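You operate a simulated robot arm through the tools that you are given. There is no shell and no other tool. Be economical: measure what you need, move in short steps, check, and stop when the job is done.

You run a simulated robot arm. Do the job below in one go: nothing can be reset, and whatever is moved stays where it is left.

## Task
Deburr the clamped pale block, then stand it on the index dial at 45 degrees.
Fine: rub with the yellow rubbing block and put it back; free the vice; set the dial before the block goes on.
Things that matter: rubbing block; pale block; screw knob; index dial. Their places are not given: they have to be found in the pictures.

It is judged by the outcome, as a careful person would: the job done as asked, and still so three seconds after it is handed in. It fails if anything else is knocked over, pushed out of place, dropped, spilled or broken.

## Robot
A 6-joint arm with a two-finger parallel gripper, fixed in place. Base frame: the origin is at the foot of the arm, x ahead of it, y to its left, z up; the work surface is at about z = 860. Readings come in mm, degrees, newtons and seconds.
With the tool pointing down near the work surface it reaches from about 260 to 680 mm from the base axis. Its first joint turns from -66.0 to 66.0 degrees. Payload 2.9 kg.
The TCP is the grasp point between the finger pads, 30 mm short of the fingertips. In the tool frame z runs along the fingers and y along their closing line. Largest opening 110 mm; finger width 20, thickness 10; the body of the gripper, 48 by 112 mm, starts 55 mm behind the TCP.
Orientation is told as [roll, pitch, yaw] about the base's x, y, z axes, in that order, counted from this pose: with the fingers straight down and closing along the base's y, the tool's x points along the base's -x, its y along +y and its z along -z.

## Interface
- The arm moves only by the tool move_arm. Its argument "targets" is a list of rows, each a list of 3 entries, a list of its own where there are three numbers: the shift along the tool's x, y, z in units of 200 mm (1.0 is 200 mm), then the turn, a rotation vector about the tool's x, y, z in units of 60 degrees (1.0 is 60 degrees), then the gripper command, from -1 (fully open) to 1 (shut), values between in proportion. In form: [[[dx, dy, dz], [ax, ay, az], jaw], ...]. A call has 1 to 20 rows; each row is the pose to reach, as a shift and turn from the pose commanded when the call began, along the tool's axes at that moment. A call with a number of a shift or a turn outside -1 to 1 is refused whole. Each row takes 0.2 s and may step no farther than 50 mm and 8.6 degrees from the row before; otherwise, or with a gripper value out of range, the whole call is refused. Where a pose cannot be reached the arm comes as near as it can. A force on the tool above 40 N (or 10 N above the force at the start of the call, whichever is more), or a blocked arm, ends the call early, and 0.2 s more pass. Each finger travels about 108 mm/s and halts on what it meets, pressing with about 28 N; the grip force reading is that of the motor and also rises with nothing between the fingers. The clock runs only during rows and for 0.2 s after the last one: add rows that repeat a pose to give the fingers time. The reply holds the time, the measured pose of the TCP, the force on the tool along the base axes, the opening and the grip force, in the units named above and with some noise.
- Cameras (640 x 400 px; columns grow to the right, rows downward): "scene" is fixed at [89.7, 439.9, 1397.5]; the picture's right is [-0.66, -0.76, 0.00], its down [-0.32, 0.28, -0.91] and it looks along [0.68, -0.59, -0.42] (base axes); focal length 324 px, centre (320, 200). "wrist" rides on the gripper at [-36, 0, -57] in the tool frame; the picture's right is [0.00, -1.00, 0.00], its down [0.97, 0.00, -0.24] and it looks along [0.24, 0.00, 0.97] (tool axes); focal length 218 px, centre (320, 200).
- camera(camera): a new picture of that camera. The clock stands still meanwhile.
- locate(camera, pixels): for up to 12 pixels [column, row] of the newest picture of that camera ("zoom" is the newest enlarged one), the place [x, y, z] in the base frame of the surface seen there, good to about 2 mm. The clock stands still meanwhile.
- zoom(camera, box): a new picture of the part [left, top, right, bottom] of that camera's present view, enlarged. The clock stands still meanwhile.
- finish_job(): hands the job in; it is judged then, once.

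Go step by step. Measure first, check grasps and placings, and put right what went wrong. The budget is 80 turns and 34 pictures, counting those below and the enlarged ones. Unless the task says otherwise, let go and move clear before handing in, and close with one line.

The tools are called after "Emit:" as name(argument=value, ...) on one line, values as JSON. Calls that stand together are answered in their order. move_arm: Moves the arm, as the interface text tells. Its arguments: {"type":"object","properties":{"targets":{"type":"array","items":{"type":"array"}}},"required":["targets"]} The other tools are called the same way: camera (camera) takes a picture; locate (camera, pixels) gives the place of the surface under pixels of a picture; zoom (camera, box) takes an enlarged picture of a part of a camera's view; finish_job () hands the job in.

At the start:

```text
clock: 0.0
position: [403.6, -38.5, 1190.0]
orientation: [0.0, -0.1, 0.0]
ft_force: [-0.5, -0.2, 0.1]
gripper_width: 110.1
grasp_force: 0.1
```

scene: 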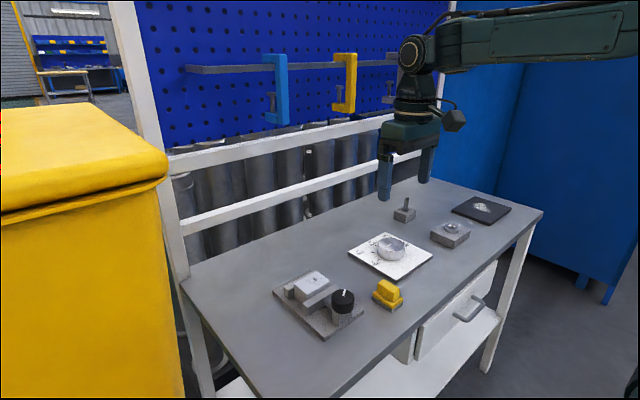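
wrist: 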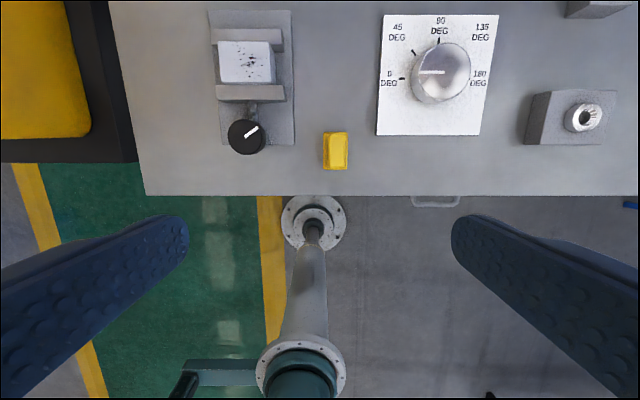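

The wrist picture shows the vice with pale block (245,62), black knob (246,136), yellow rubbing block (335,151) and the dial (440,72). I'll zoom in on these for detail.

Emit:
zoom(camera="wrist", box=[200, 0, 360, 180])

Emit:
zoom(camera="scene", box=[260, 190, 500, 350])

Emit:
locate(camera="wrist", pixels=[[245, 62], [222, 45], [270, 45], [222, 80], [270, 80], [246, 136], [335, 151], [440, 72], [384, 131], [481, 131], [225, 130], [245, 110]])

```text
2.22 times, centred on (280, 90) of wrist
```

zoom: 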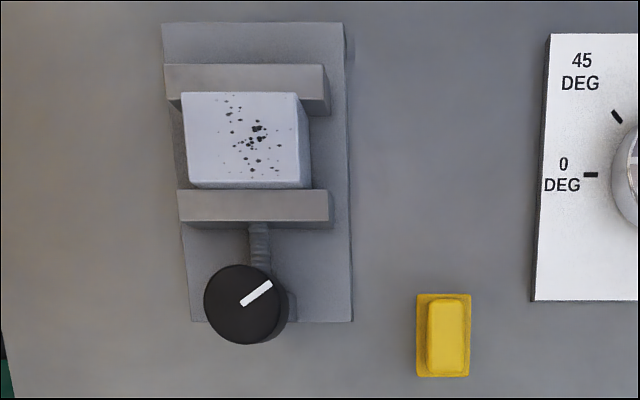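

```text
2.50 times, centred on (380, 270) of scene
```

zoom: 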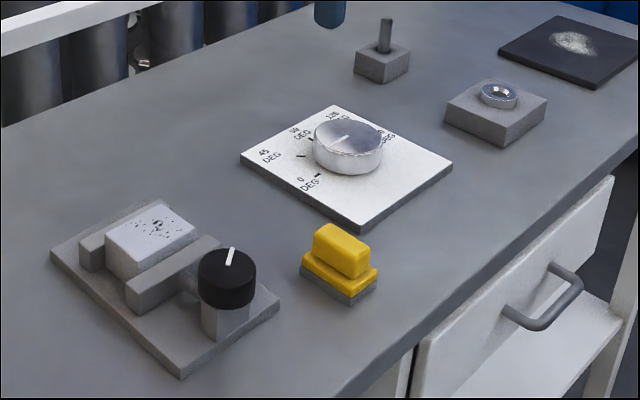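

```text
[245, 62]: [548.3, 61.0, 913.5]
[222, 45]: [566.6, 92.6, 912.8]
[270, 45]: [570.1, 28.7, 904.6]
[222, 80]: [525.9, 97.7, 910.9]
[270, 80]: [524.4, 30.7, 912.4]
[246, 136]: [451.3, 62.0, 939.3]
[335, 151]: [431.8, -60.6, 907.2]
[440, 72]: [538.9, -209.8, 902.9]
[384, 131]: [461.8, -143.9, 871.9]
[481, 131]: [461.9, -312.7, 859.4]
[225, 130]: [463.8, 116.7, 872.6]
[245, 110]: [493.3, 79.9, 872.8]
```

The knob stands vertical with a white mark; the dial pointer appears at 0 DEG. I'll measure heights and edges in the scene zoom and wrist picture.

Emit:
locate(camera="zoom", pixels=[[150, 205], [190, 225], [110, 230], [170, 270], [85, 240], [340, 238], [335, 280], [340, 292], [345, 135], [345, 165], [350, 205], [228, 268]])

Emit:
zoom(camera="wrist", box=[370, 5, 500, 145])

Emit:
locate(camera="wrist", pixels=[[229, 136], [264, 136], [246, 121], [246, 152], [328, 150], [344, 150], [335, 135], [335, 166], [414, 72], [468, 72], [440, 46], [440, 99]])

```text
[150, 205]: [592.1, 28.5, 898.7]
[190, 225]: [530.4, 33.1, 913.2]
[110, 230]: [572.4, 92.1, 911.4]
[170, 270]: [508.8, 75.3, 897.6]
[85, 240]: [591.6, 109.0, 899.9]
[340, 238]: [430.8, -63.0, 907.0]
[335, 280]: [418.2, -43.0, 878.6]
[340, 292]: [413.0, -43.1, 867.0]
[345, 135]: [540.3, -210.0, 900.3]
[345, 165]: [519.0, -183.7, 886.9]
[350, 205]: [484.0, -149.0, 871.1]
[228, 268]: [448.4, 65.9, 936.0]
```

```text
2.86 times, centred on (435, 75) of wrist
```

zoom: 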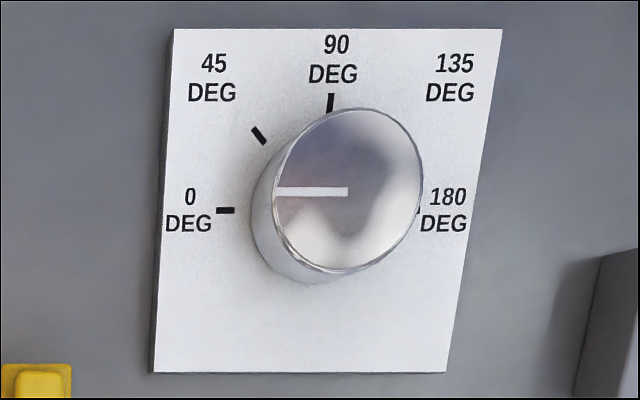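

```text
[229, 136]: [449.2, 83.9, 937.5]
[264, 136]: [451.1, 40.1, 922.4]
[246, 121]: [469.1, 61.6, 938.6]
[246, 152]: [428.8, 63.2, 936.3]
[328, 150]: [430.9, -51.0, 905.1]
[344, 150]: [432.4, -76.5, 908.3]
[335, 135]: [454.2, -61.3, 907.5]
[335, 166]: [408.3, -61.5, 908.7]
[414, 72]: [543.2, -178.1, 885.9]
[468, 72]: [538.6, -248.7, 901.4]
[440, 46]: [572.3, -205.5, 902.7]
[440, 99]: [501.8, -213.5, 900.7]
```

Rubbing block handle is centred near (431,-62), top 907, about 26 mm wide across y; dial centre (538,-210), top 902. I move above the rubbing block and half-close the fingers.

Emit:
move_arm(targets=[[[-0.03, -0.03, 0.2], [0, 0, 0], -0.5], [[-0.07, -0.06, 0.42], [0, 0, 0], -0.1], [[-0.1, -0.09, 0.64], [0, 0, 0], -0.1], [[-0.13, -0.11, 0.84], [0, 0, 0], -0.1], [[-0.137, -0.1175, 1.0], [0, 0, 0], -0.1], [[-0.137, -0.1175, 1.0], [0, 0, 0], -0.1]])

Emit:
camera(camera="wrist")

```text
clock: 1.4
position: [430.4, -60.8, 988.1]
orientation: [0.1, 0.0, -0.1]
ft_force: [0.1, 0.2, -0.2]
gripper_width: 60.7
grasp_force: 0.1
```

```text
28 pictures are left
```

wrist: 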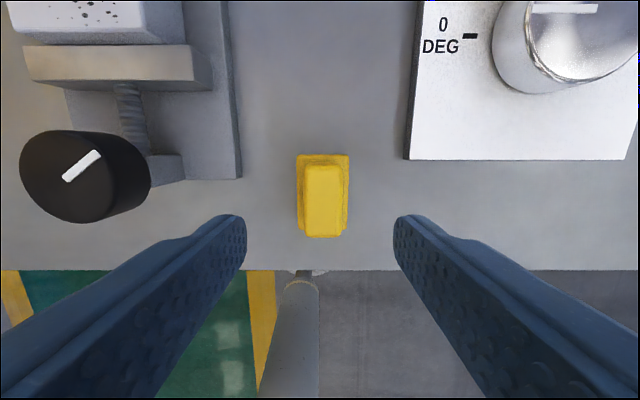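

Emit:
locate(camera="wrist", pixels=[[323, 200], [308, 200], [340, 200], [323, 170], [323, 232], [302, 180], [348, 165], [323, 158], [300, 200], [303, 230], [345, 210]])

```text
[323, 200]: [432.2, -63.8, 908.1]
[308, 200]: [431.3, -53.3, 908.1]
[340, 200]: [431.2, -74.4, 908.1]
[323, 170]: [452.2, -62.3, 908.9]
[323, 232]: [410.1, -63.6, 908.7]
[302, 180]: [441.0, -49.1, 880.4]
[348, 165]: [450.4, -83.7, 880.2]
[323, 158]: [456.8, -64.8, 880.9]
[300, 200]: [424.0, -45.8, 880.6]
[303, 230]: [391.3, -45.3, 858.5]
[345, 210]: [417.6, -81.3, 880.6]
```

Handle spans z 881–908, centred at y -64. I descend to TCP z≈914 and close.

Emit:
move_arm(targets=[[[0, -0.01, 0.2], [0, 0, 0], -0.1], [[0, -0.01, 0.33], [0, 0, 0], -0.1], [[0, -0.01, 0.375], [0, 0, 0], -0.1], [[0, -0.01, 0.375], [0, 0, 0], 0.4], [[0, -0.01, 0.375], [0, 0, 0], 1], [[0, -0.01, 0.375], [0, 0, 0], 1], [[0, -0.01, 0.375], [0, 0, 0], 1]])

```text
clock: 3.0
position: [429.6, -62.4, 914.5]
orientation: [-0.1, 0.0, 0.0]
ft_force: [-0.5, 0.1, -0.4]
gripper_width: 25.5
grasp_force: 28.1
```

Gripped at 25.5 mm. Lift to clear the knob and travel over the block.

Emit:
move_arm(targets=[[[0, 0, -0.2], [0, 0, 0], 1], [[0, 0, -0.4], [0, 0, 0], 1], [[0, 0, -0.55], [0, 0, 0], 1], [[-0.15, 0.12, -0.57], [0, 0, 0], 1], [[-0.3, 0.28, -0.57], [0, 0, 0], 1], [[-0.45, 0.45, -0.57], [0, 0, 0], 1], [[-0.59, 0.6, -0.57], [0, 0, 0], 1], [[-0.59, 0.63, -0.57], [0, 0, 0], 1], [[-0.59, 0.63, -0.57], [0, 0, 0], 1]])

Emit:
zoom(camera="scene", box=[220, 150, 460, 350])

```text
clock: 5.0
position: [546.6, 64.3, 1027.1]
orientation: [0.0, 0.0, -0.1]
ft_force: [-0.2, 0.4, -0.2]
gripper_width: 0.2
grasp_force: 28.7
```

```text
2.00 times, centred on (340, 250) of scene
```

zoom: 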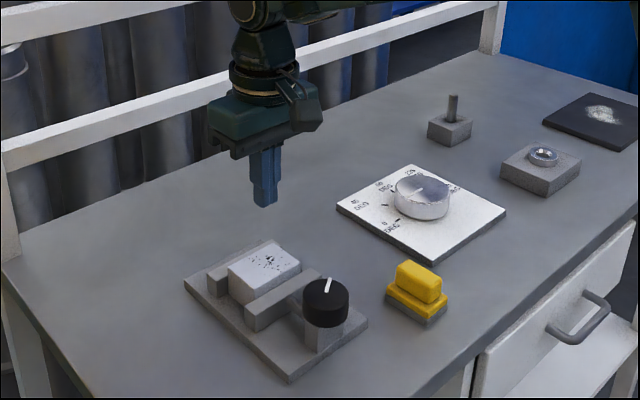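

The fingers read 0.2 mm: the rubbing block slipped out and is still at its place (420,290 in the zoom). I go back above it and look closely.

Emit:
move_arm(targets=[[[0.14, -0.17, 0], [0, 0, 0], 0.5], [[0.29, -0.34, 0], [0, 0, 0], -0.1], [[0.44, -0.5, 0], [0, 0, 0], -0.1], [[0.59, -0.63, 0.0], [0, 0, 0], -0.1], [[0.59, -0.63, 0.15], [0, 0, 0], -0.1], [[0.59, -0.63, 0.15], [0, 0, 0], -0.1]])

Emit:
zoom(camera="wrist", box=[270, 130, 380, 250])

Emit:
zoom(camera="scene", box=[360, 265, 420, 315])

```text
clock: 6.4
position: [430.6, -63.2, 996.1]
orientation: [0.0, 0.0, -0.1]
ft_force: [0.0, 0.2, 0.7]
gripper_width: 60.4
grasp_force: 0.0
```

```text
3.33 times, centred on (325, 190) of wrist
```

zoom: 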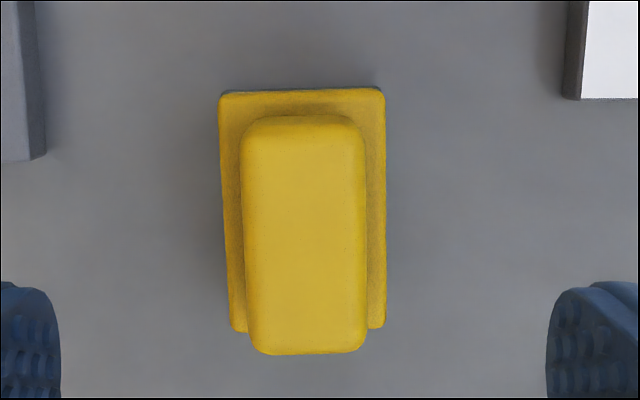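

```text
8.00 times, centred on (390, 290) of scene
```

zoom: 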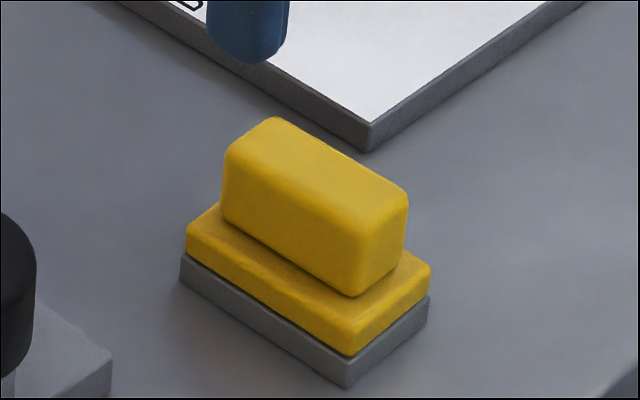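

Still seated, well centred under the fingers. I'll grip 3 mm lower, give more settling time, and lift slowly.

Emit:
move_arm(targets=[[[0, 0, 0.2], [0, 0, 0], -0.1], [[0, 0, 0.36], [0, 0, 0], -0.1], [[0, 0, 0.42], [0, 0, 0], 0.0], [[0, 0, 0.42], [0, 0, 0], 0.4], [[0, 0, 0.42], [0, 0, 0], 1], [[0, 0, 0.42], [0, 0, 0], 1], [[0, 0, 0.42], [0, 0, 0], 1], [[0, 0, 0.42], [0, 0, 0], 1], [[0, 0, 0.42], [0, 0, 0], 1]])

Emit:
move_arm(targets=[[[0, 0, -0.01], [0, 0, 0], 1], [[0, 0, -0.025], [0, 0, 0], 1], [[0, 0, -0.05], [0, 0, 0], 1], [[0, 0, -0.075], [0, 0, 0], 1], [[0, 0, -0.075], [0, 0, 0], 1]])

Emit:
zoom(camera="scene", box=[340, 235, 440, 325])

```text
clock: 8.4
position: [431.0, -65.1, 912.0]
orientation: [0.0, 0.0, 0.0]
ft_force: [0.2, 0.0, -0.1]
gripper_width: 25.6
grasp_force: 28.2
```

```text
clock: 9.6
position: [430.1, -63.3, 930.0]
orientation: [-0.1, -0.1, -0.1]
ft_force: [-0.7, -0.1, -2.7]
gripper_width: 25.6
grasp_force: 27.9
```

```text
4.44 times, centred on (390, 280) of scene
```

zoom: 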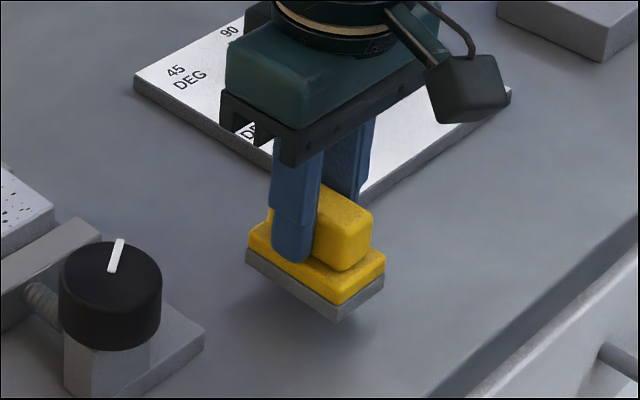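

It's lifted (2.7 N weight). Raise gently to z≈990 and travel x first, then y, avoiding the knob.

Emit:
move_arm(targets=[[[0, 0, -0.04], [0, 0, 0], 1], [[0, 0, -0.1], [0, 0, 0], 1], [[0, 0, -0.17], [0, 0, 0], 1], [[0, 0, -0.24], [0, 0, 0], 1], [[0, 0, -0.29], [0, 0, 0], 1], [[-0.05, 0, -0.3], [0, 0, 0], 1], [[-0.12, 0, -0.3], [0, 0, 0], 1], [[-0.2, 0, -0.3], [0, 0, 0], 1], [[-0.28, 0, -0.3], [0, 0, 0], 1], [[-0.36, 0, -0.3], [0, 0, 0], 1], [[-0.44, 0.0, -0.3], [0, 0, 0], 1], [[-0.52, 0.0, -0.3], [0, 0, 0], 1], [[-0.57, 0, -0.3], [0, 0, 0], 1], [[-0.59, 0, -0.3], [0, 0, 0], 1], [[-0.59, 0, -0.3], [0, 0, 0], 1]])

Emit:
move_arm(targets=[[[0, 0.03, 0], [0, 0, 0], 1], [[0, 0.1, 0], [0, 0, 0], 1], [[0, 0.18, 0], [0, 0, 0], 1], [[0, 0.26, 0], [0, 0, 0], 1], [[0, 0.34, 0], [0, 0, 0], 1], [[0, 0.42, 0], [0, 0, 0], 1], [[0, 0.5, 0], [0, 0, 0], 1], [[0, 0.57, 0], [0, 0, 0], 1], [[0, 0.62, 0], [0, 0, 0], 1], [[0, 0.635, 0], [0, 0, 0], 1], [[0, 0.635, 0], [0, 0, 0], 1]])

Emit:
zoom(camera="scene", box=[250, 200, 390, 350])

```text
clock: 12.8
position: [547.5, -62.6, 988.7]
orientation: [0.1, 0.0, 0.0]
ft_force: [0.9, -0.6, -1.7]
gripper_width: 25.8
grasp_force: 28.5
```

```text
clock: 15.2
position: [548.2, 63.8, 990.2]
orientation: [0.0, 0.0, 0.0]
ft_force: [-0.1, -0.1, -0.9]
gripper_width: 25.5
grasp_force: 28.0
```

```text
2.67 times, centred on (320, 275) of scene
```

zoom: 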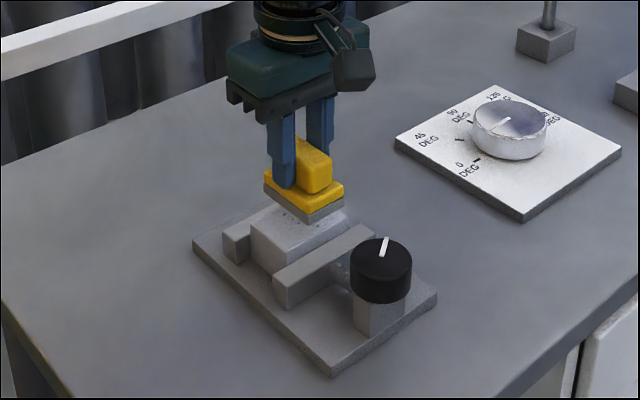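

Held firmly above the block. Lower toward contact (expected at TCP z≈964) in small steps.

Emit:
move_arm(targets=[[[0, 0, 0.05], [0, 0, 0], 1], [[0, 0, 0.09], [0, 0, 0], 1], [[0, 0, 0.115], [0, 0, 0], 1], [[0, 0, 0.125], [0, 0, 0], 1], [[0, 0, 0.13], [0, 0, 0], 1], [[0, 0, 0.13], [0, 0, 0], 1]])

```text
clock: 16.6
position: [547.4, 64.3, 965.3]
orientation: [0.0, -0.3, 0.0]
ft_force: [-8.3, -1.2, 23.6]
gripper_width: 25.7
grasp_force: 27.9
```

Contact at z≈965 with 24 N. I ease off 0.5 mm and stroke along y ±22 mm.

Emit:
move_arm(targets=[[[0, 0, -0.003], [0, 0, 0], 1], [[0, 0.04, -0.003], [0, 0, 0], 1], [[0, 0.08, -0.003], [0, 0, 0], 1], [[0, 0.11, -0.003], [0, 0, 0], 1], [[0, 0.07, -0.003], [0, 0, 0], 1], [[0, 0.03, -0.003], [0, 0, 0], 1], [[0, -0.01, -0.003], [0, 0, 0], 1], [[0, -0.05, -0.003], [0, 0, 0], 1], [[0, -0.09, -0.003], [0, 0, 0], 1], [[0, -0.11, -0.003], [0, 0, 0], 1], [[0, -0.07, -0.003], [0, 0, 0], 1], [[0, -0.03, -0.003], [0, 0, 0], 1], [[0, 0, -0.003], [0, 0, 0], 1]])

Emit:
zoom(camera="scene", box=[250, 200, 390, 350])

```text
clock: 19.4
position: [548.6, 62.8, 965.6]
orientation: [0.0, -0.2, -0.1]
ft_force: [-0.1, -11.2, 24.2]
gripper_width: 25.6
grasp_force: 27.9
```

```text
2.67 times, centred on (320, 275) of scene
```

zoom: 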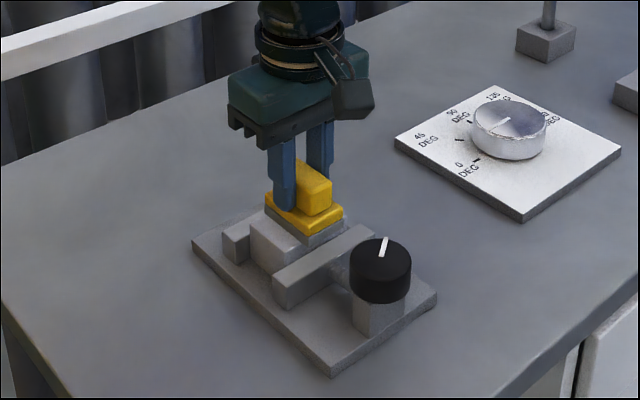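

Steady ~24 N contact and the stroke ran through. I repeat a few strokes, then lift and inspect.

Emit:
move_arm(targets=[[[0, 0.05, 0], [0, 0, 0], 1], [[0, 0.11, 0], [0, 0, 0], 1], [[0, 0.05, 0], [0, 0, 0], 1], [[0, -0.0, 0], [0, 0, 0], 1], [[0, -0.06, 0], [0, 0, 0], 1], [[0, -0.11, 0], [0, 0, 0], 1], [[0, -0.05, 0], [0, 0, 0], 1], [[0, 0, 0], [0, 0, 0], 1], [[0, 0.05, 0], [0, 0, 0], 1], [[0, 0.11, 0], [0, 0, 0], 1], [[0, 0.05, 0], [0, 0, 0], 1], [[0, -0.0, 0], [0, 0, 0], 1], [[0, -0.06, 0], [0, 0, 0], 1], [[0, -0.11, 0], [0, 0, 0], 1], [[0, -0.05, 0], [0, 0, 0], 1], [[0, 0, 0], [0, 0, 0], 1]])

Emit:
move_arm(targets=[[[0, 0, -0.02], [0, 0, 0], 1], [[0, 0, -0.06], [0, 0, 0], 1], [[0, 0, -0.11], [0, 0, 0], 1], [[0, -0.03, -0.12], [0, 0, 0], 1], [[0, -0.1, -0.12], [0, 0, 0], 1], [[0, -0.18, -0.12], [0, 0, 0], 1], [[0, -0.26, -0.12], [0, 0, 0], 1], [[0, -0.34, -0.12], [0, 0, 0], 1], [[0, -0.42, -0.12], [0, 0, 0], 1], [[0, -0.5, -0.12], [0, 0, 0], 1], [[0, -0.58, -0.12], [0, 0, 0], 1], [[0, -0.62, -0.12], [0, 0, 0], 1], [[0, -0.635, -0.12], [0, 0, 0], 1], [[0, -0.635, -0.12], [0, 0, 0], 1]])

Emit:
zoom(camera="scene", box=[260, 220, 380, 340])

```text
clock: 22.8
position: [549.0, 62.7, 965.8]
orientation: [0.0, -0.2, -0.2]
ft_force: [-0.3, -12.9, 27.6]
gripper_width: 25.4
grasp_force: 28.0
```

```text
clock: 25.8
position: [546.7, -62.0, 988.5]
orientation: [-0.1, 0.0, -0.1]
ft_force: [0.0, 0.5, -0.8]
gripper_width: 25.8
grasp_force: 28.3
```

```text
3.33 times, centred on (320, 280) of scene
```

zoom: 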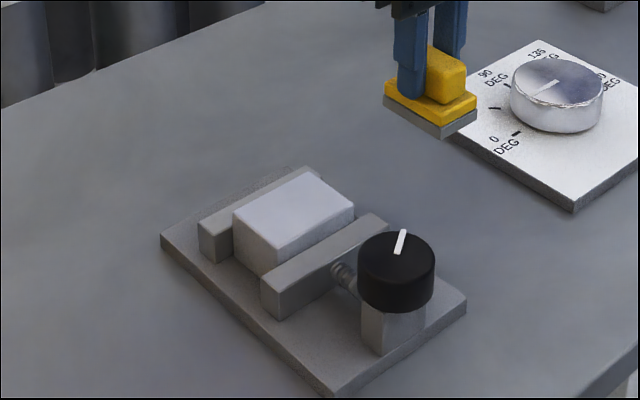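

The block face is clean now. Return the rubbing block to (431,-63).

Emit:
move_arm(targets=[[[0.04, 0, 0], [0, 0, 0], 1], [[0.12, 0, 0], [0, 0, 0], 1], [[0.2, 0, 0], [0, 0, 0], 1], [[0.28, 0, 0], [0, 0, 0], 1], [[0.36, 0, 0], [0, 0, 0], 1], [[0.44, 0, 0], [0, 0, 0], 1], [[0.52, 0, 0], [0, 0, 0], 1], [[0.57, 0, 0], [0, 0, 0], 1], [[0.59, 0, 0], [0, 0, 0], 1], [[0.59, 0, 0.06], [0, 0, 0], 1], [[0.59, 0, 0.14], [0, 0, 0], 1], [[0.59, 0, 0.22], [0, 0, 0], 1], [[0.59, 0, 0.3], [0, 0, 0], 1], [[0.59, 0, 0.35], [0, 0, 0], 1], [[0.59, 0, 0.365], [0, 0, 0], 1], [[0.59, 0, 0.365], [0, 0, 0], 1]])

Emit:
move_arm(targets=[[[0, 0, 0.005], [0, 0, 0], 1], [[0, 0, 0.01], [0, 0, 0], 1], [[0, 0, 0.013], [0, 0, 0], 1], [[0, 0, 0.013], [0, 0, 0], 1]])

```text
clock: 29.2
position: [429.5, -63.2, 914.7]
orientation: [0.0, 0.0, 0.0]
ft_force: [-0.6, -0.9, -0.1]
gripper_width: 25.6
grasp_force: 28.5
```

```text
clock: 30.2
position: [429.6, -63.2, 911.7]
orientation: [0.1, 0.0, 0.0]
ft_force: [-0.1, 0.0, -1.6]
gripper_width: 25.8
grasp_force: 27.8
```

Not quite touching yet (force still shows weight). Lower a touch more.

Emit:
move_arm(targets=[[[0, 0, 0.003], [0, 0, 0], 1], [[0, 0, 0.006], [0, 0, 0], 1], [[0, 0, 0.006], [0, 0, 0], 1]])

```text
clock: 31.0
position: [431.0, -63.9, 910.3]
orientation: [0.0, -0.1, -0.1]
ft_force: [-5.2, 1.4, 17.3]
gripper_width: 25.5
grasp_force: 28.0
```

Seated. Release, rise, and move above the knob.

Emit:
move_arm(targets=[[[0, 0, -0.003], [0, 0, 0], 0.3], [[0, 0, -0.003], [0, 0, 0], -0.1], [[0, 0, -0.003], [0, 0, 0], -0.1], [[0, 0, -0.15], [0, 0, 0], -0.1], [[0, 0, -0.35], [0, 0, 0], -0.2], [[0, 0, -0.55], [0, 0, 0], -0.3], [[-0.03, 0.2, -0.6], [0, 0, 0], -0.4], [[-0.06, 0.42, -0.6], [0, 0, 0], -0.4], [[-0.095, 0.63, -0.6], [0, 0, 0], -0.4], [[-0.095, 0.63, -0.6], [0, 0, 0], -0.4]])

Emit:
camera(camera="wrist")

Emit:
zoom(camera="scene", box=[260, 220, 440, 340])

```text
clock: 33.2
position: [450.0, 63.3, 1030.7]
orientation: [0.0, 0.0, 0.0]
ft_force: [1.0, -0.3, -0.2]
gripper_width: 77.0
grasp_force: 0.0
```

```text
20 pictures are left
```

wrist: 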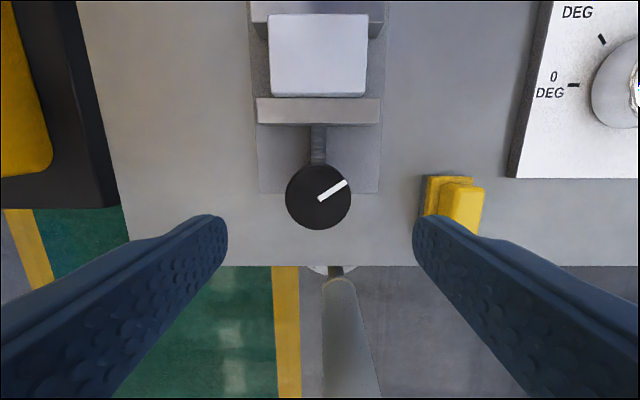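

```text
3.33 times, centred on (350, 280) of scene
```

zoom: 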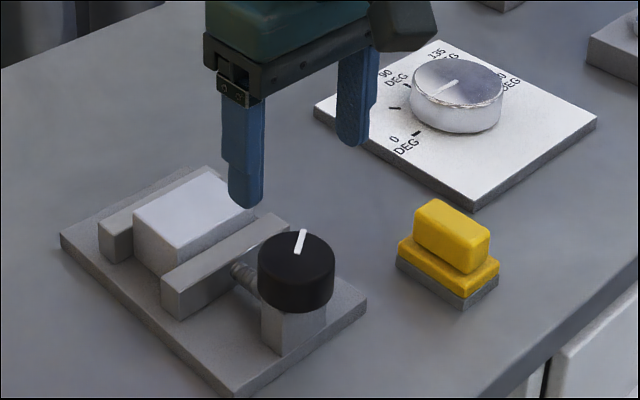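

Emit:
locate(camera="wrist", pixels=[[318, 197], [287, 197], [350, 197], [318, 167], [318, 229], [270, 20], [367, 20], [270, 92], [364, 92], [318, 55], [318, 98], [320, 122]])

Emit:
locate(camera="zoom", pixels=[[297, 255], [297, 285], [290, 308], [295, 325], [440, 240], [460, 287]])

```text
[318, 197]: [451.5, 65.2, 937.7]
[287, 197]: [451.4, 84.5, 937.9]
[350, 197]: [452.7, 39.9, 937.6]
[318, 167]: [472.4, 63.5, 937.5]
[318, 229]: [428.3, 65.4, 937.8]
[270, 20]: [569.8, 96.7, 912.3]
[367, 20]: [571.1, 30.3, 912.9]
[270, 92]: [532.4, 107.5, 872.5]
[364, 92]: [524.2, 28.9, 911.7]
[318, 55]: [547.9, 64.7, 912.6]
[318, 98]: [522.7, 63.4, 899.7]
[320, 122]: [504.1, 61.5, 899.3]
```

```text
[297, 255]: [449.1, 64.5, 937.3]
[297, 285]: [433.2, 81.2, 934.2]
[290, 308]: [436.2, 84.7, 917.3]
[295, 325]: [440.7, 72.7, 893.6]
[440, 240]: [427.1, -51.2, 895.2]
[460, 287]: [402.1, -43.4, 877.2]
```

Knob centre (450,63), Ø44, z 912–938. I pre-turn the gripper clockwise 60° to have range, and descend to z≈944.

Emit:
move_arm(targets=[[[0, 0, 0.05], [0, 0, 0.125], -0.4], [[0, 0, 0.1], [0, 0, 0.25], -0.4], [[0, 0, 0.15], [0, 0, 0.375], -0.4], [[0, 0, 0.2], [0, 0, 0.5], -0.4], [[0, 0, 0.25], [0, 0, 0.625], -0.4], [[0, 0, 0.3], [0, 0, 0.75], -0.4], [[0, 0, 0.35], [0, 0, 0.875], -0.4], [[0, 0, 0.4], [0, 0, 1.0], -0.4], [[0, 0, 0.43], [0, 0, 1.0], -0.3], [[0, 0, 0.43], [0, 0, 1.0], 0.1], [[0, 0, 0.43], [0, 0, 1.0], 1], [[0, 0, 0.43], [0, 0, 1.0], 1], [[0, 0, 0.43], [0, 0, 1.0], 1]])

```text
clock: 36.0
position: [450.1, 64.3, 945.7]
orientation: [0.4, -0.1, -59.8]
ft_force: [28.6, 15.8, -12.8]
gripper_width: 47.5
grasp_force: 44.9
```

The fingers are off-centre (31 N sideways, width 47.5): the knob lies ~1.75 mm toward the tool's +y. I correct.

Emit:
move_arm(targets=[[[0, 0.005, 0], [0, 0, 0], 1], [[0, 0.009, 0], [0, 0, 0], 1], [[0, 0.009, 0], [0, 0, 0], 1], [[0, 0.009, 0], [0, 0, 0], 1]])

```text
clock: 37.0
position: [450.4, 64.2, 945.9]
orientation: [0.2, 0.1, -60.0]
ft_force: [11.6, 13.6, 0.3]
gripper_width: 47.2
grasp_force: 44.9
```

Emit:
move_arm(targets=[[[0.003, 0.005, 0], [0, 0, 0], 1], [[0.003, 0.005, 0], [0, 0, 0], 1]])

```text
clock: 37.6
position: [449.5, 64.8, 943.7]
orientation: [-0.1, 0.0, -60.1]
ft_force: [1.2, 0.9, 8.0]
gripper_width: 47.2
grasp_force: 45.4
```

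Force is now nearly balanced and the grip is good. Turn counter-clockwise ~60° first and watch the forces.

Emit:
move_arm(targets=[[[0, 0, 0], [0, 0, -0.1], 1], [[0, 0, 0], [0, 0, -0.22], 1], [[0, 0, 0], [0, 0, -0.34], 1], [[0, 0, 0], [0, 0, -0.46], 1], [[0, 0, 0], [0, 0, -0.58], 1], [[0, 0, 0], [0, 0, -0.7], 1], [[0, 0, 0], [0, 0, -0.82], 1], [[0, 0, 0], [0, 0, -0.94], 1], [[0, 0, 0], [0, 0, -1], 1], [[0, 0, 0], [0, 0, -1], 1]])

Emit:
camera(camera="wrist")

```text
clock: 39.8
position: [451.5, 63.8, 944.8]
orientation: [0.0, 0.0, 0.1]
ft_force: [10.7, 4.2, -16.7]
gripper_width: 47.2
grasp_force: 45.3
```

```text
18 pictures are left
```

wrist: 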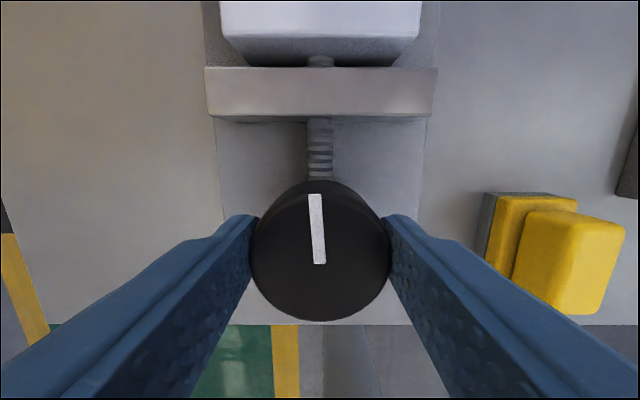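

The mark turned ccw with the knob and a gap is showing between the jaw (320,70) and block. Turn a further 60°.

Emit:
move_arm(targets=[[[0, 0, 0], [0, 0, -0.1], 1], [[0, 0, 0], [0, 0, -0.22], 1], [[0, 0, 0], [0, 0, -0.34], 1], [[0, 0, 0], [0, 0, -0.46], 1], [[0, 0, 0], [0, 0, -0.58], 1], [[0, 0, 0], [0, 0, -0.7], 1], [[0, 0, 0], [0, 0, -0.82], 1], [[0, 0, 0], [0, 0, -0.94], 1], [[0, 0, 0], [0, 0, -1], 1], [[0, 0, 0], [0, 0, -1], 1]])

Emit:
zoom(camera="scene", box=[260, 220, 440, 340])

```text
clock: 42.0
position: [451.0, 64.8, 944.9]
orientation: [0.1, -0.1, 60.3]
ft_force: [-0.4, 18.6, -17.6]
gripper_width: 47.3
grasp_force: 45.0
```

```text
3.33 times, centred on (350, 280) of scene
```

zoom: 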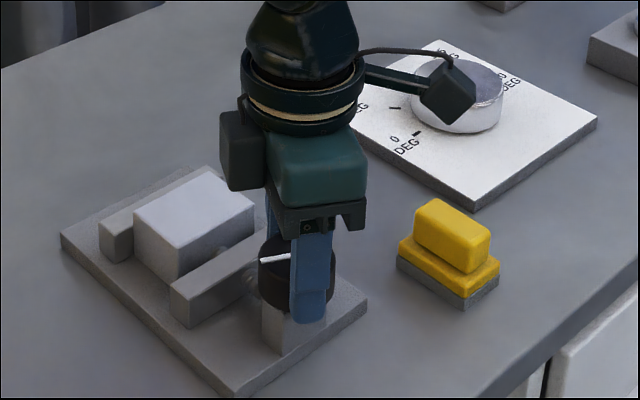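

Jaw has backed off ~10 mm; block is free. Release, rise and rotate back.

Emit:
move_arm(targets=[[[0, 0, 0], [0, 0, 0], 0.0], [[0, 0, 0], [0, 0, 0], -0.5], [[0, 0, 0], [0, 0, 0], -0.5], [[0, 0, -0.1], [0, 0, 0], -0.5], [[0, 0, -0.2], [0, 0, 0.125], -0.5], [[0, 0, -0.3], [0, 0, 0.25], -0.6], [[0, 0, -0.4], [0, 0, 0.375], -0.7], [[0, 0, -0.4], [0, 0, 0.5], -0.8], [[0, 0, -0.4], [0, 0, 0.625], -0.9], [[0, 0, -0.4], [0, 0, 0.75], -1], [[0, 0, -0.4], [0, 0, 0.875], -1], [[0, 0, -0.4], [0, 0, 1], -1], [[0, 0, -0.4], [0, 0, 1], -1]])

```text
clock: 44.8
position: [451.0, 66.0, 1025.7]
orientation: [0.1, 0.0, -0.1]
ft_force: [-0.1, -0.2, -0.3]
gripper_width: 110.4
grasp_force: 0.1
```

Emit:
move_arm(targets=[[[-0.06, -0.2, 0], [0, 0, 0], -1], [[-0.14, -0.42, 0], [0, 0, 0], -1], [[-0.22, -0.64, 0], [0, 0, 0], -1], [[-0.31, -0.86, 0], [0, 0, 0], -1], [[-0.37, -1.0, 0], [0, 0, 0], -1]])

Emit:
move_arm(targets=[[[-0.06, -0.2, 0], [0, 0, 0], -1], [[-0.066, -0.38, 0], [0, 0, 0], -1], [[-0.066, -0.38, 0], [0, 0, 0], -1]])

Emit:
camera(camera="wrist")

```text
clock: 46.0
position: [523.8, -136.1, 1026.6]
orientation: [0.0, 0.0, -0.1]
ft_force: [0.3, 0.1, 0.1]
gripper_width: 109.9
grasp_force: 0.1
```

```text
clock: 46.8
position: [539.4, -211.3, 1027.4]
orientation: [0.0, 0.1, 0.0]
ft_force: [-0.4, -0.7, 0.2]
gripper_width: 110.3
grasp_force: 0.1
```

```text
16 pictures are left
```

wrist: 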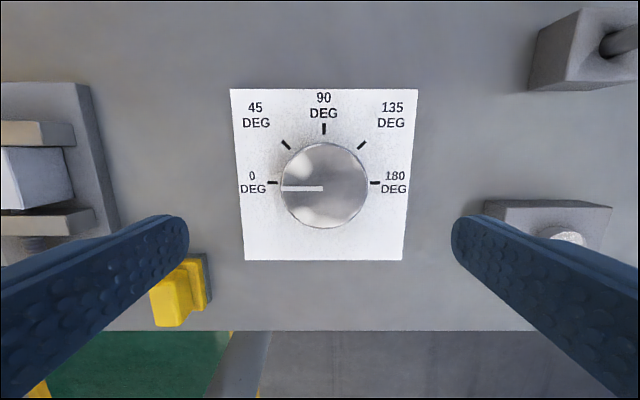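

Emit:
locate(camera="wrist", pixels=[[284, 184], [365, 184], [324, 145], [324, 226], [324, 186], [270, 182], [375, 182], [324, 127], [286, 145], [361, 145], [284, 189], [320, 188]])

Emit:
zoom(camera="wrist", box=[260, 110, 390, 240])

```text
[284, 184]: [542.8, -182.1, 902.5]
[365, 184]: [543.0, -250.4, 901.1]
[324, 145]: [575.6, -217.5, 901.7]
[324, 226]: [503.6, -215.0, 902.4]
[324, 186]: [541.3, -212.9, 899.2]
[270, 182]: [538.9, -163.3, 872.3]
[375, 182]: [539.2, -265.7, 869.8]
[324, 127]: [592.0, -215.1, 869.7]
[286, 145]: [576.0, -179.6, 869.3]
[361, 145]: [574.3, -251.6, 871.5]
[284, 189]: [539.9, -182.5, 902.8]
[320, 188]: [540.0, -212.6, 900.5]
```

```text
3.08 times, centred on (325, 175) of wrist
```

zoom: 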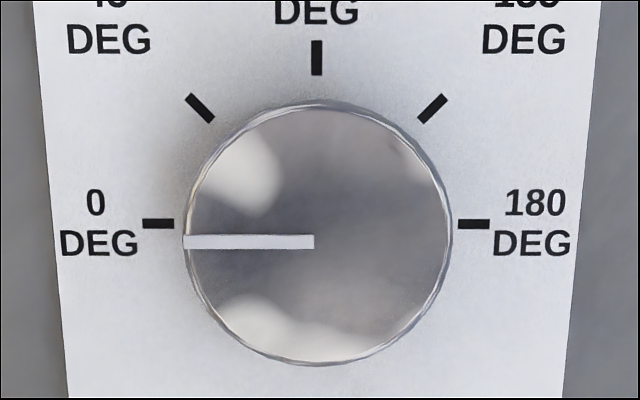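

Dial centre is (539,-214.5), Ø~73, pointer on 0. Descend to z≈910 with the fingers around it, and close.

Emit:
move_arm(targets=[[[0, -0.016, 0.2], [0, 0, 0], -1], [[0, -0.016, 0.4], [0, 0, 0], -1], [[0, -0.016, 0.53], [0, 0, 0], -0.9], [[0, -0.016, 0.58], [0, 0, 0], -0.7], [[0, -0.016, 0.58], [0, 0, 0], -0.5], [[0, -0.016, 0.58], [0, 0, 0], -0.38], [[0, -0.016, 0.58], [0, 0, 0], -0.38]])

Emit:
move_arm(targets=[[[0, 0, 0], [0, 0, 0], -0.3], [[0, 0, 0], [0, 0, 0], 0], [[0, 0, 0], [0, 0, 0], 1], [[0, 0, 0], [0, 0, 0], 1]])

```text
clock: 48.4
position: [538.2, -215.0, 911.6]
orientation: [0.0, 0.1, 0.0]
ft_force: [-0.6, 0.3, 0.2]
gripper_width: 76.1
grasp_force: 0.2
```

```text
clock: 49.4
position: [537.9, -214.7, 912.0]
orientation: [0.0, -0.1, 0.0]
ft_force: [-0.6, 2.2, -1.5]
gripper_width: 75.5
grasp_force: 45.2
```

Balanced grip at 75.5 mm. Turn 45° clockwise (tool z +0.75).

Emit:
move_arm(targets=[[[0, 0, 0], [0, 0, 0.06], 1], [[0, 0, 0], [0, 0, 0.16], 1], [[0, 0, 0], [0, 0, 0.26], 1], [[0, 0, 0], [0, 0, 0.36], 1], [[0, 0, 0], [0, 0, 0.46], 1], [[0, 0, 0], [0, 0, 0.56], 1], [[0, 0, 0], [0, 0, 0.66], 1], [[0, 0, 0], [0, 0, 0.72], 1], [[0, 0, 0], [0, 0, 0.75], 1], [[0, 0, 0], [0, 0, 0.75], 1], [[0, 0, 0], [0, 0, 0.75], 1]])

Emit:
move_arm(targets=[[[0, 0, 0], [0, 0, 0], 0], [[0, 0, 0], [0, 0, 0], -0.7], [[0, 0, 0], [0, 0, 0], -1], [[0, 0, -0.1], [0, 0, 0], -1], [[0, 0, -0.3], [0, 0, 0], -1], [[0, 0, -0.5], [0, 0, 0], -1], [[0, 0, -0.58], [0, 0, -0.125], -1], [[0, 0, -0.58], [0, 0, -0.25], -1], [[0, 0, -0.58], [0, 0, -0.375], -1], [[0, 0, -0.58], [0, 0, -0.5], -1], [[0, 0, -0.58], [0, 0, -0.625], -1], [[0, 0, -0.58], [0, 0, -0.75], -1], [[0, 0, -0.58], [0, 0, -0.75], -1]])

Emit:
zoom(camera="wrist", box=[260, 110, 390, 240])

```text
clock: 51.8
position: [539.2, -213.3, 911.0]
orientation: [0.1, 0.0, -44.9]
ft_force: [-2.3, 11.4, 23.1]
gripper_width: 75.4
grasp_force: 44.9
```

```text
clock: 54.6
position: [538.1, -213.8, 1027.2]
orientation: [0.0, 0.0, 0.0]
ft_force: [-0.4, 1.2, 0.2]
gripper_width: 110.0
grasp_force: 0.0
```

```text
3.08 times, centred on (325, 175) of wrist
```

zoom: 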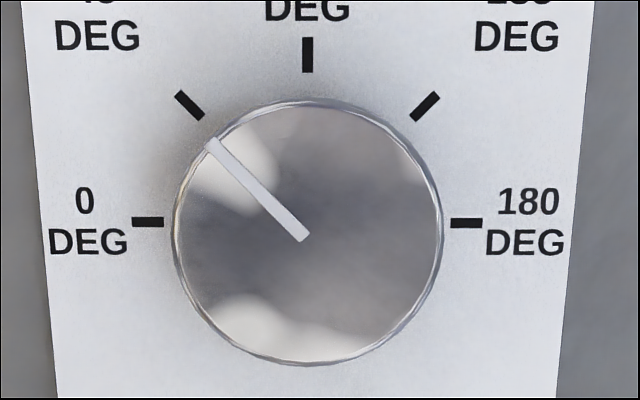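

Pointer runs (305,240)→(212,145): 45°. Now move back over the pale block.

Emit:
move_arm(targets=[[[0, 0.2, 0], [0, 0, 0], -1], [[-0.01, 0.42, 0], [0, 0, 0], -1], [[-0.02, 0.64, 0], [0, 0, 0], -1], [[-0.03, 0.86, 0], [0, 0, 0], -1], [[-0.05, 1.0, 0], [0, 0, 0], -1]])

Emit:
move_arm(targets=[[[0, 0.2, 0], [0, 0, 0], -1], [[0, 0.39, 0], [0, 0, 0], -1], [[0, 0.39, 0], [0, 0, 0], -1]])

Emit:
camera(camera="wrist")

```text
clock: 55.8
position: [548.6, -15.0, 1027.5]
orientation: [0.0, 0.1, 0.0]
ft_force: [0.0, 0.2, 0.2]
gripper_width: 110.1
grasp_force: 0.1
```

```text
clock: 56.6
position: [549.4, 60.9, 1026.8]
orientation: [0.0, 0.0, -0.1]
ft_force: [-0.9, 0.4, -0.2]
gripper_width: 109.6
grasp_force: 0.0
```

```text
13 pictures are left
```

wrist: 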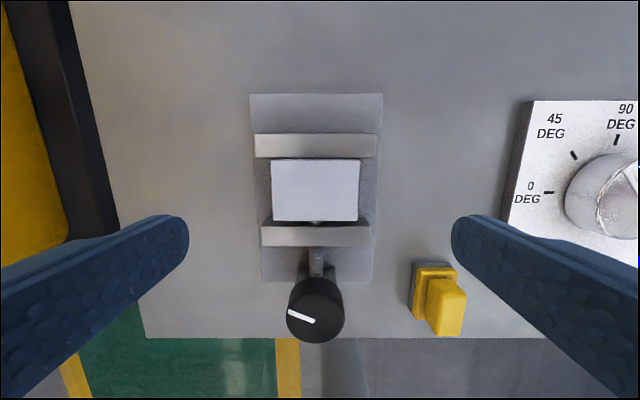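

Emit:
locate(camera="wrist", pixels=[[316, 190], [275, 190], [355, 190], [315, 163], [315, 217], [315, 155], [315, 228], [274, 163], [356, 163], [275, 217], [356, 217], [315, 222]])

Emit:
zoom(camera="wrist", box=[240, 120, 400, 260])

```text
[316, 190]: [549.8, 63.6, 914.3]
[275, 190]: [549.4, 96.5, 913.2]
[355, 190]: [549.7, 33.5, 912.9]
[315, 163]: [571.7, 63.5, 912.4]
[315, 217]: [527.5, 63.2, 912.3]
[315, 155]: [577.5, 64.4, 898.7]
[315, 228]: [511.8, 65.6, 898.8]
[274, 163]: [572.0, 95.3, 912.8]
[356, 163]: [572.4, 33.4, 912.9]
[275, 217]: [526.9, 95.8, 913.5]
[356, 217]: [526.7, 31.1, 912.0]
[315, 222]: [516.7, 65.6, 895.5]
```

```text
2.86 times, centred on (320, 190) of wrist
```

zoom: 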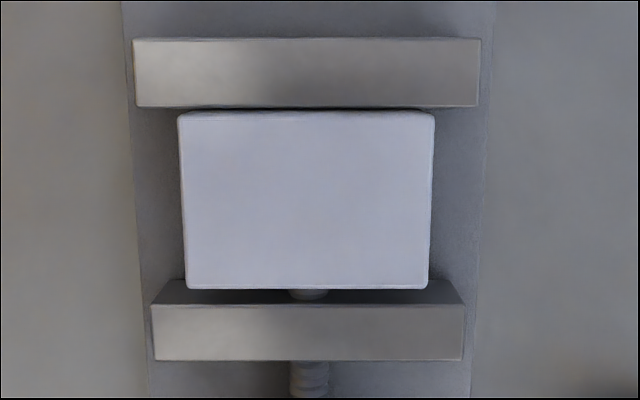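

Block centre (549.5, 64.5), 65 mm across y, free on the jaw side. Descend to z≈908, close.

Emit:
move_arm(targets=[[[0, 0.017, 0.2], [0, 0, 0], -1], [[0, 0.017, 0.4], [0, 0, 0], -0.8], [[0, 0.017, 0.54], [0, 0, 0], -0.6], [[0, 0.017, 0.594], [0, 0, 0], -0.5], [[0, 0.017, 0.594], [0, 0, 0], -0.35], [[0, 0.017, 0.594], [0, 0, 0], -0.2], [[0, 0.017, 0.594], [0, 0, 0], 0], [[0, 0.017, 0.594], [0, 0, 0], 1], [[0, 0.017, 0.594], [0, 0, 0], 1], [[0, 0.017, 0.594], [0, 0, 0], 1]])

Emit:
move_arm(targets=[[[0, 0, -0.01], [0, 0, 0], 1], [[0, 0, -0.03], [0, 0, 0], 1], [[0, 0, -0.06], [0, 0, 0], 1], [[0, 0, -0.1], [0, 0, 0], 1], [[0, 0, -0.14], [0, 0, 0], 1], [[0, 0, -0.18], [0, 0, 0], 1], [[0, 0, -0.22], [0, 0, 0], 1], [[0, 0, -0.26], [0, 0, 0], 1], [[0, 0, -0.3], [0, 0, 0], 1], [[0, 0, -0.34], [0, 0, 0], 1], [[0, 0, -0.36], [0, 0, 0], 1], [[0, 0, -0.36], [0, 0, 0], 1]])

Emit:
zoom(camera="scene", box=[240, 190, 440, 340])

```text
clock: 58.8
position: [548.3, 68.9, 905.8]
orientation: [0.0, 0.1, -0.1]
ft_force: [0.1, -0.2, -0.1]
gripper_width: 69.5
grasp_force: 28.0
```

```text
clock: 61.4
position: [547.8, 67.3, 978.5]
orientation: [0.0, 0.0, 0.0]
ft_force: [-0.1, -0.2, -3.4]
gripper_width: 69.9
grasp_force: 28.3
```

```text
2.67 times, centred on (340, 265) of scene
```

zoom: 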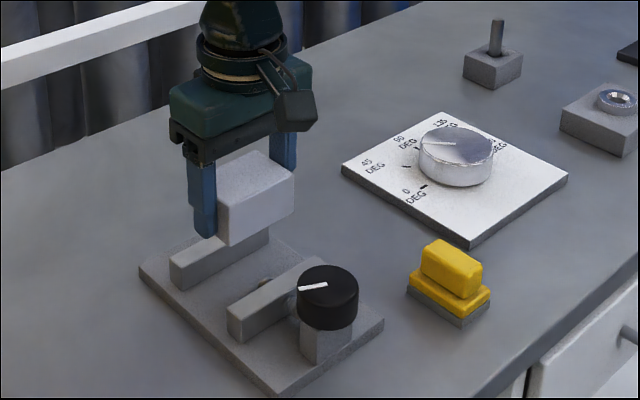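

Block is lifted and hanging straight (3.4 N). Carry it slowly toward the dial.

Emit:
move_arm(targets=[[[0, -0.02, -0.02], [0, 0, 0], 1], [[0, -0.06, -0.04], [0, 0, 0], 1], [[0, -0.12, -0.05], [0, 0, 0], 1], [[0, -0.2, -0.05], [0, 0, 0], 1], [[0, -0.28, -0.05], [0, 0, 0], 1], [[0, -0.36, -0.05], [0, 0, 0], 1], [[0, -0.44, -0.05], [0, 0, 0], 1], [[0, -0.52, -0.05], [0, 0, 0], 1], [[0, -0.6, -0.05], [0, 0, 0], 1], [[0, -0.68, -0.05], [0, 0, 0], 1], [[0, -0.76, -0.05], [0, 0, 0], 1], [[0, -0.84, -0.05], [0, 0, 0], 1], [[0, -0.91, -0.05], [0, 0, 0], 1], [[0, -0.97, -0.05], [0, 0, 0], 1], [[0, -1, -0.05], [0, 0, 0], 1], [[0, -1, -0.05], [0, 0, 0], 1]])

Emit:
move_arm(targets=[[[0.01, -0.03, 0], [0, 0, 0.04], 1], [[0.02, -0.08, 0], [0, 0, 0.12], 1], [[0.03, -0.14, 0], [0, 0, 0.2], 1], [[0.04, -0.2, 0], [0, 0, 0.28], 1], [[0.045, -0.26, 0], [0, 0, 0.36], 1], [[0.047, -0.32, 0], [0, 0, 0.44], 1], [[0.047, -0.37, 0], [0, 0, 0.52], 1], [[0.047, -0.395, 0], [0, 0, 0.6], 1], [[0.047, -0.405, 0], [0, 0, 0.67], 1], [[0.047, -0.405, 0], [0, 0, 0.72], 1], [[0.047, -0.405, 0], [0, 0, 0.75], 1], [[0.047, -0.405, 0], [0, 0, 0.75], 1]])

Emit:
zoom(camera="scene", box=[320, 170, 480, 300])

```text
clock: 64.8
position: [547.6, -131.8, 986.9]
orientation: [0.0, 0.0, 0.0]
ft_force: [0.5, -0.4, -3.5]
gripper_width: 69.8
grasp_force: 28.3
```

```text
clock: 67.4
position: [539.6, -214.1, 989.5]
orientation: [0.0, 0.0, -45.1]
ft_force: [-1.2, 0.3, -3.6]
gripper_width: 69.8
grasp_force: 28.0
```

```text
3.08 times, centred on (400, 235) of scene
```

zoom: 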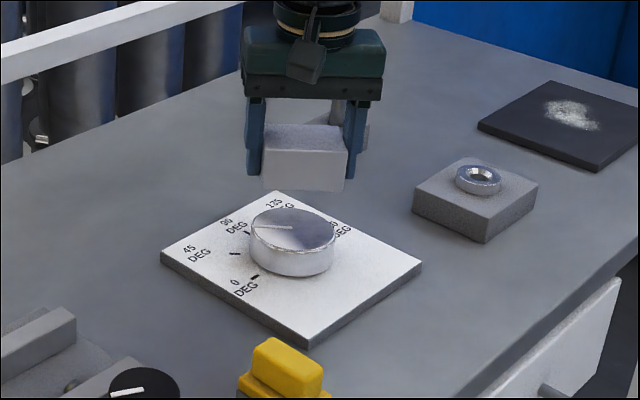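

Block is aligned with the pointer over the dial. Lower to just above contact.

Emit:
move_arm(targets=[[[0, 0, 0.04], [0, 0, 0], 1], [[0, 0, 0.1], [0, 0, 0], 1], [[0, 0, 0.16], [0, 0, 0], 1], [[0, 0, 0.21], [0, 0, 0], 1], [[0, 0, 0.235], [0, 0, 0], 1], [[0, 0, 0.24], [0, 0, 0], 1], [[0, 0, 0.24], [0, 0, 0], 1]])

Emit:
move_arm(targets=[[[0, 0, 0.004], [0, 0, 0], 1], [[0, 0, 0.007], [0, 0, 0], 1], [[0, 0, 0.007], [0, 0, 0], 1]])

```text
clock: 69.0
position: [538.6, -214.4, 940.8]
orientation: [0.0, -0.1, -45.0]
ft_force: [-1.0, 0.5, -3.3]
gripper_width: 69.7
grasp_force: 28.1
```

```text
clock: 69.8
position: [538.7, -214.2, 937.6]
orientation: [0.0, 0.0, -45.0]
ft_force: [-0.4, 1.0, -3.6]
gripper_width: 69.9
grasp_force: 28.3
```

Emit:
move_arm(targets=[[[0, 0, 0.003], [0, 0, 0], 1], [[0, 0, 0.005], [0, 0, 0], 1], [[0, 0, 0.005], [0, 0, 0], 1]])

```text
clock: 70.6
position: [539.1, -213.0, 937.8]
orientation: [0.0, 0.0, -44.9]
ft_force: [-0.1, -0.4, -3.9]
gripper_width: 69.9
grasp_force: 27.4
```

Emit:
move_arm(targets=[[[0, 0, 0.003], [0, 0, 0], 1], [[0, 0, 0.005], [0, 0, 0], 1], [[0, 0, 0.005], [0, 0, 0], 1]])

```text
clock: 71.4
position: [538.5, -214.1, 937.0]
orientation: [0.0, 0.0, -45.1]
ft_force: [0.5, 0.2, -2.9]
gripper_width: 69.7
grasp_force: 27.9
```

Still free of contact; another millimetre.

Emit:
move_arm(targets=[[[0, 0, 0.003], [0, 0, 0], 1], [[0, 0, 0.005], [0, 0, 0], 1], [[0, 0, 0.005], [0, 0, 0], 1]])

```text
clock: 72.2
position: [537.9, -213.7, 935.9]
orientation: [0.0, 0.0, -45.0]
ft_force: [0.8, 0.0, -4.8]
gripper_width: 69.8
grasp_force: 27.8
```

Emit:
move_arm(targets=[[[0, 0, 0.003], [0, 0, 0], 1], [[0, 0, 0.005], [0, 0, 0], 1], [[0, 0, 0.005], [0, 0, 0], 1]])

Emit:
zoom(camera="scene", box=[360, 200, 430, 270])

```text
clock: 73.0
position: [538.5, -214.4, 934.9]
orientation: [0.0, 0.0, -45.0]
ft_force: [-0.5, 0.4, -3.3]
gripper_width: 69.7
grasp_force: 27.5
```

```text
5.71 times, centred on (395, 235) of scene
```

zoom: 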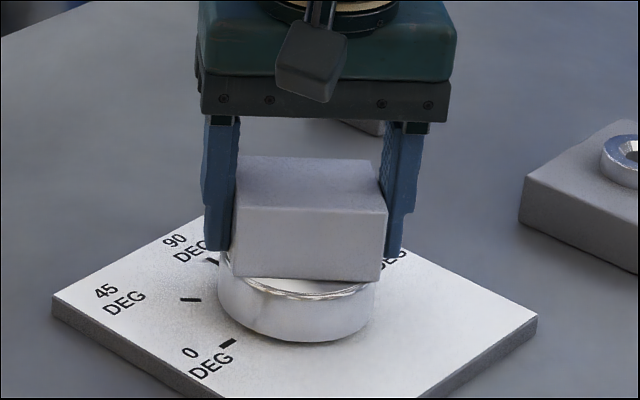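

Nearly touching. Continue in 0.5 mm rows; I'll stop on force.

Emit:
move_arm(targets=[[[0, 0, 0.003], [0, 0, 0], 1], [[0, 0, 0.005], [0, 0, 0], 1], [[0, 0, 0.007], [0, 0, 0], 1], [[0, 0, 0.007], [0, 0, 0], 1]])

```text
clock: 74.0
position: [538.9, -213.3, 935.2]
orientation: [0.1, -0.1, -45.0]
ft_force: [-3.5, 0.5, 14.5]
gripper_width: 69.8
grasp_force: 27.9
```

Contact (14.5 N). Release and rise straight up.

Emit:
move_arm(targets=[[[0, 0, -0.002], [0, 0, 0], 1], [[0, 0, -0.002], [0, 0, 0], -0.3], [[0, 0, -0.002], [0, 0, 0], -0.5], [[0, 0, -0.002], [0, 0, 0], -0.7], [[0, 0, -0.002], [0, 0, 0], -0.7], [[0, 0, -0.06], [0, 0, 0], -0.7], [[0, 0, -0.2], [0, 0, 0], -0.8], [[0, 0, -0.4], [0, 0, 0], -0.8], [[0, 0, -0.6], [0, 0, 0], -0.8], [[0, 0, -0.8], [0, 0, 0], -0.8], [[0, 0, -0.8], [0, 0, 0], -0.8]])

Emit:
camera(camera="wrist")

Emit:
zoom(camera="scene", box=[260, 190, 460, 340])

```text
clock: 76.4
position: [537.1, -213.5, 1092.2]
orientation: [0.0, 0.0, -45.0]
ft_force: [1.1, 0.7, 0.0]
gripper_width: 99.1
grasp_force: 0.0
```

```text
8 pictures are left
```

wrist: 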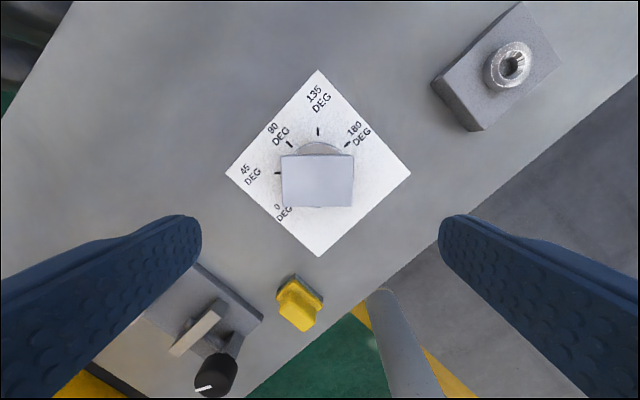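

```text
2.67 times, centred on (360, 265) of scene
```

zoom: 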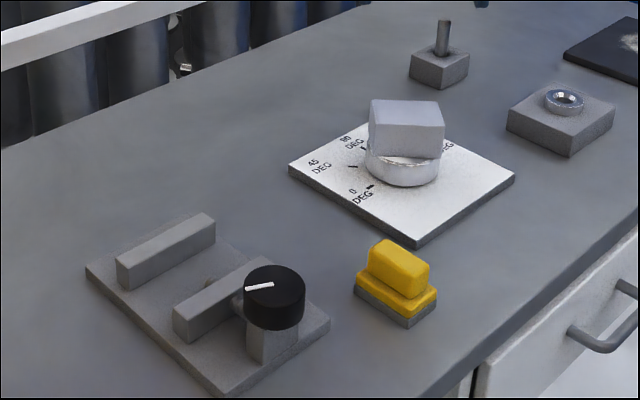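

The pale block stands flat and square on the dial at the 45 mark, the rubbing block is back in its place, the vice is open, and the arm is clear. I'm handing in.

Emit:
finish_job()

```text
The job is handed in.
```

The pale block is deburred and standing on the index dial, which I set to 45 degrees before placing it. The vice is free and the rubbing block is back in its place; it slipped from the grip once on the first lift but stayed upright where it was.
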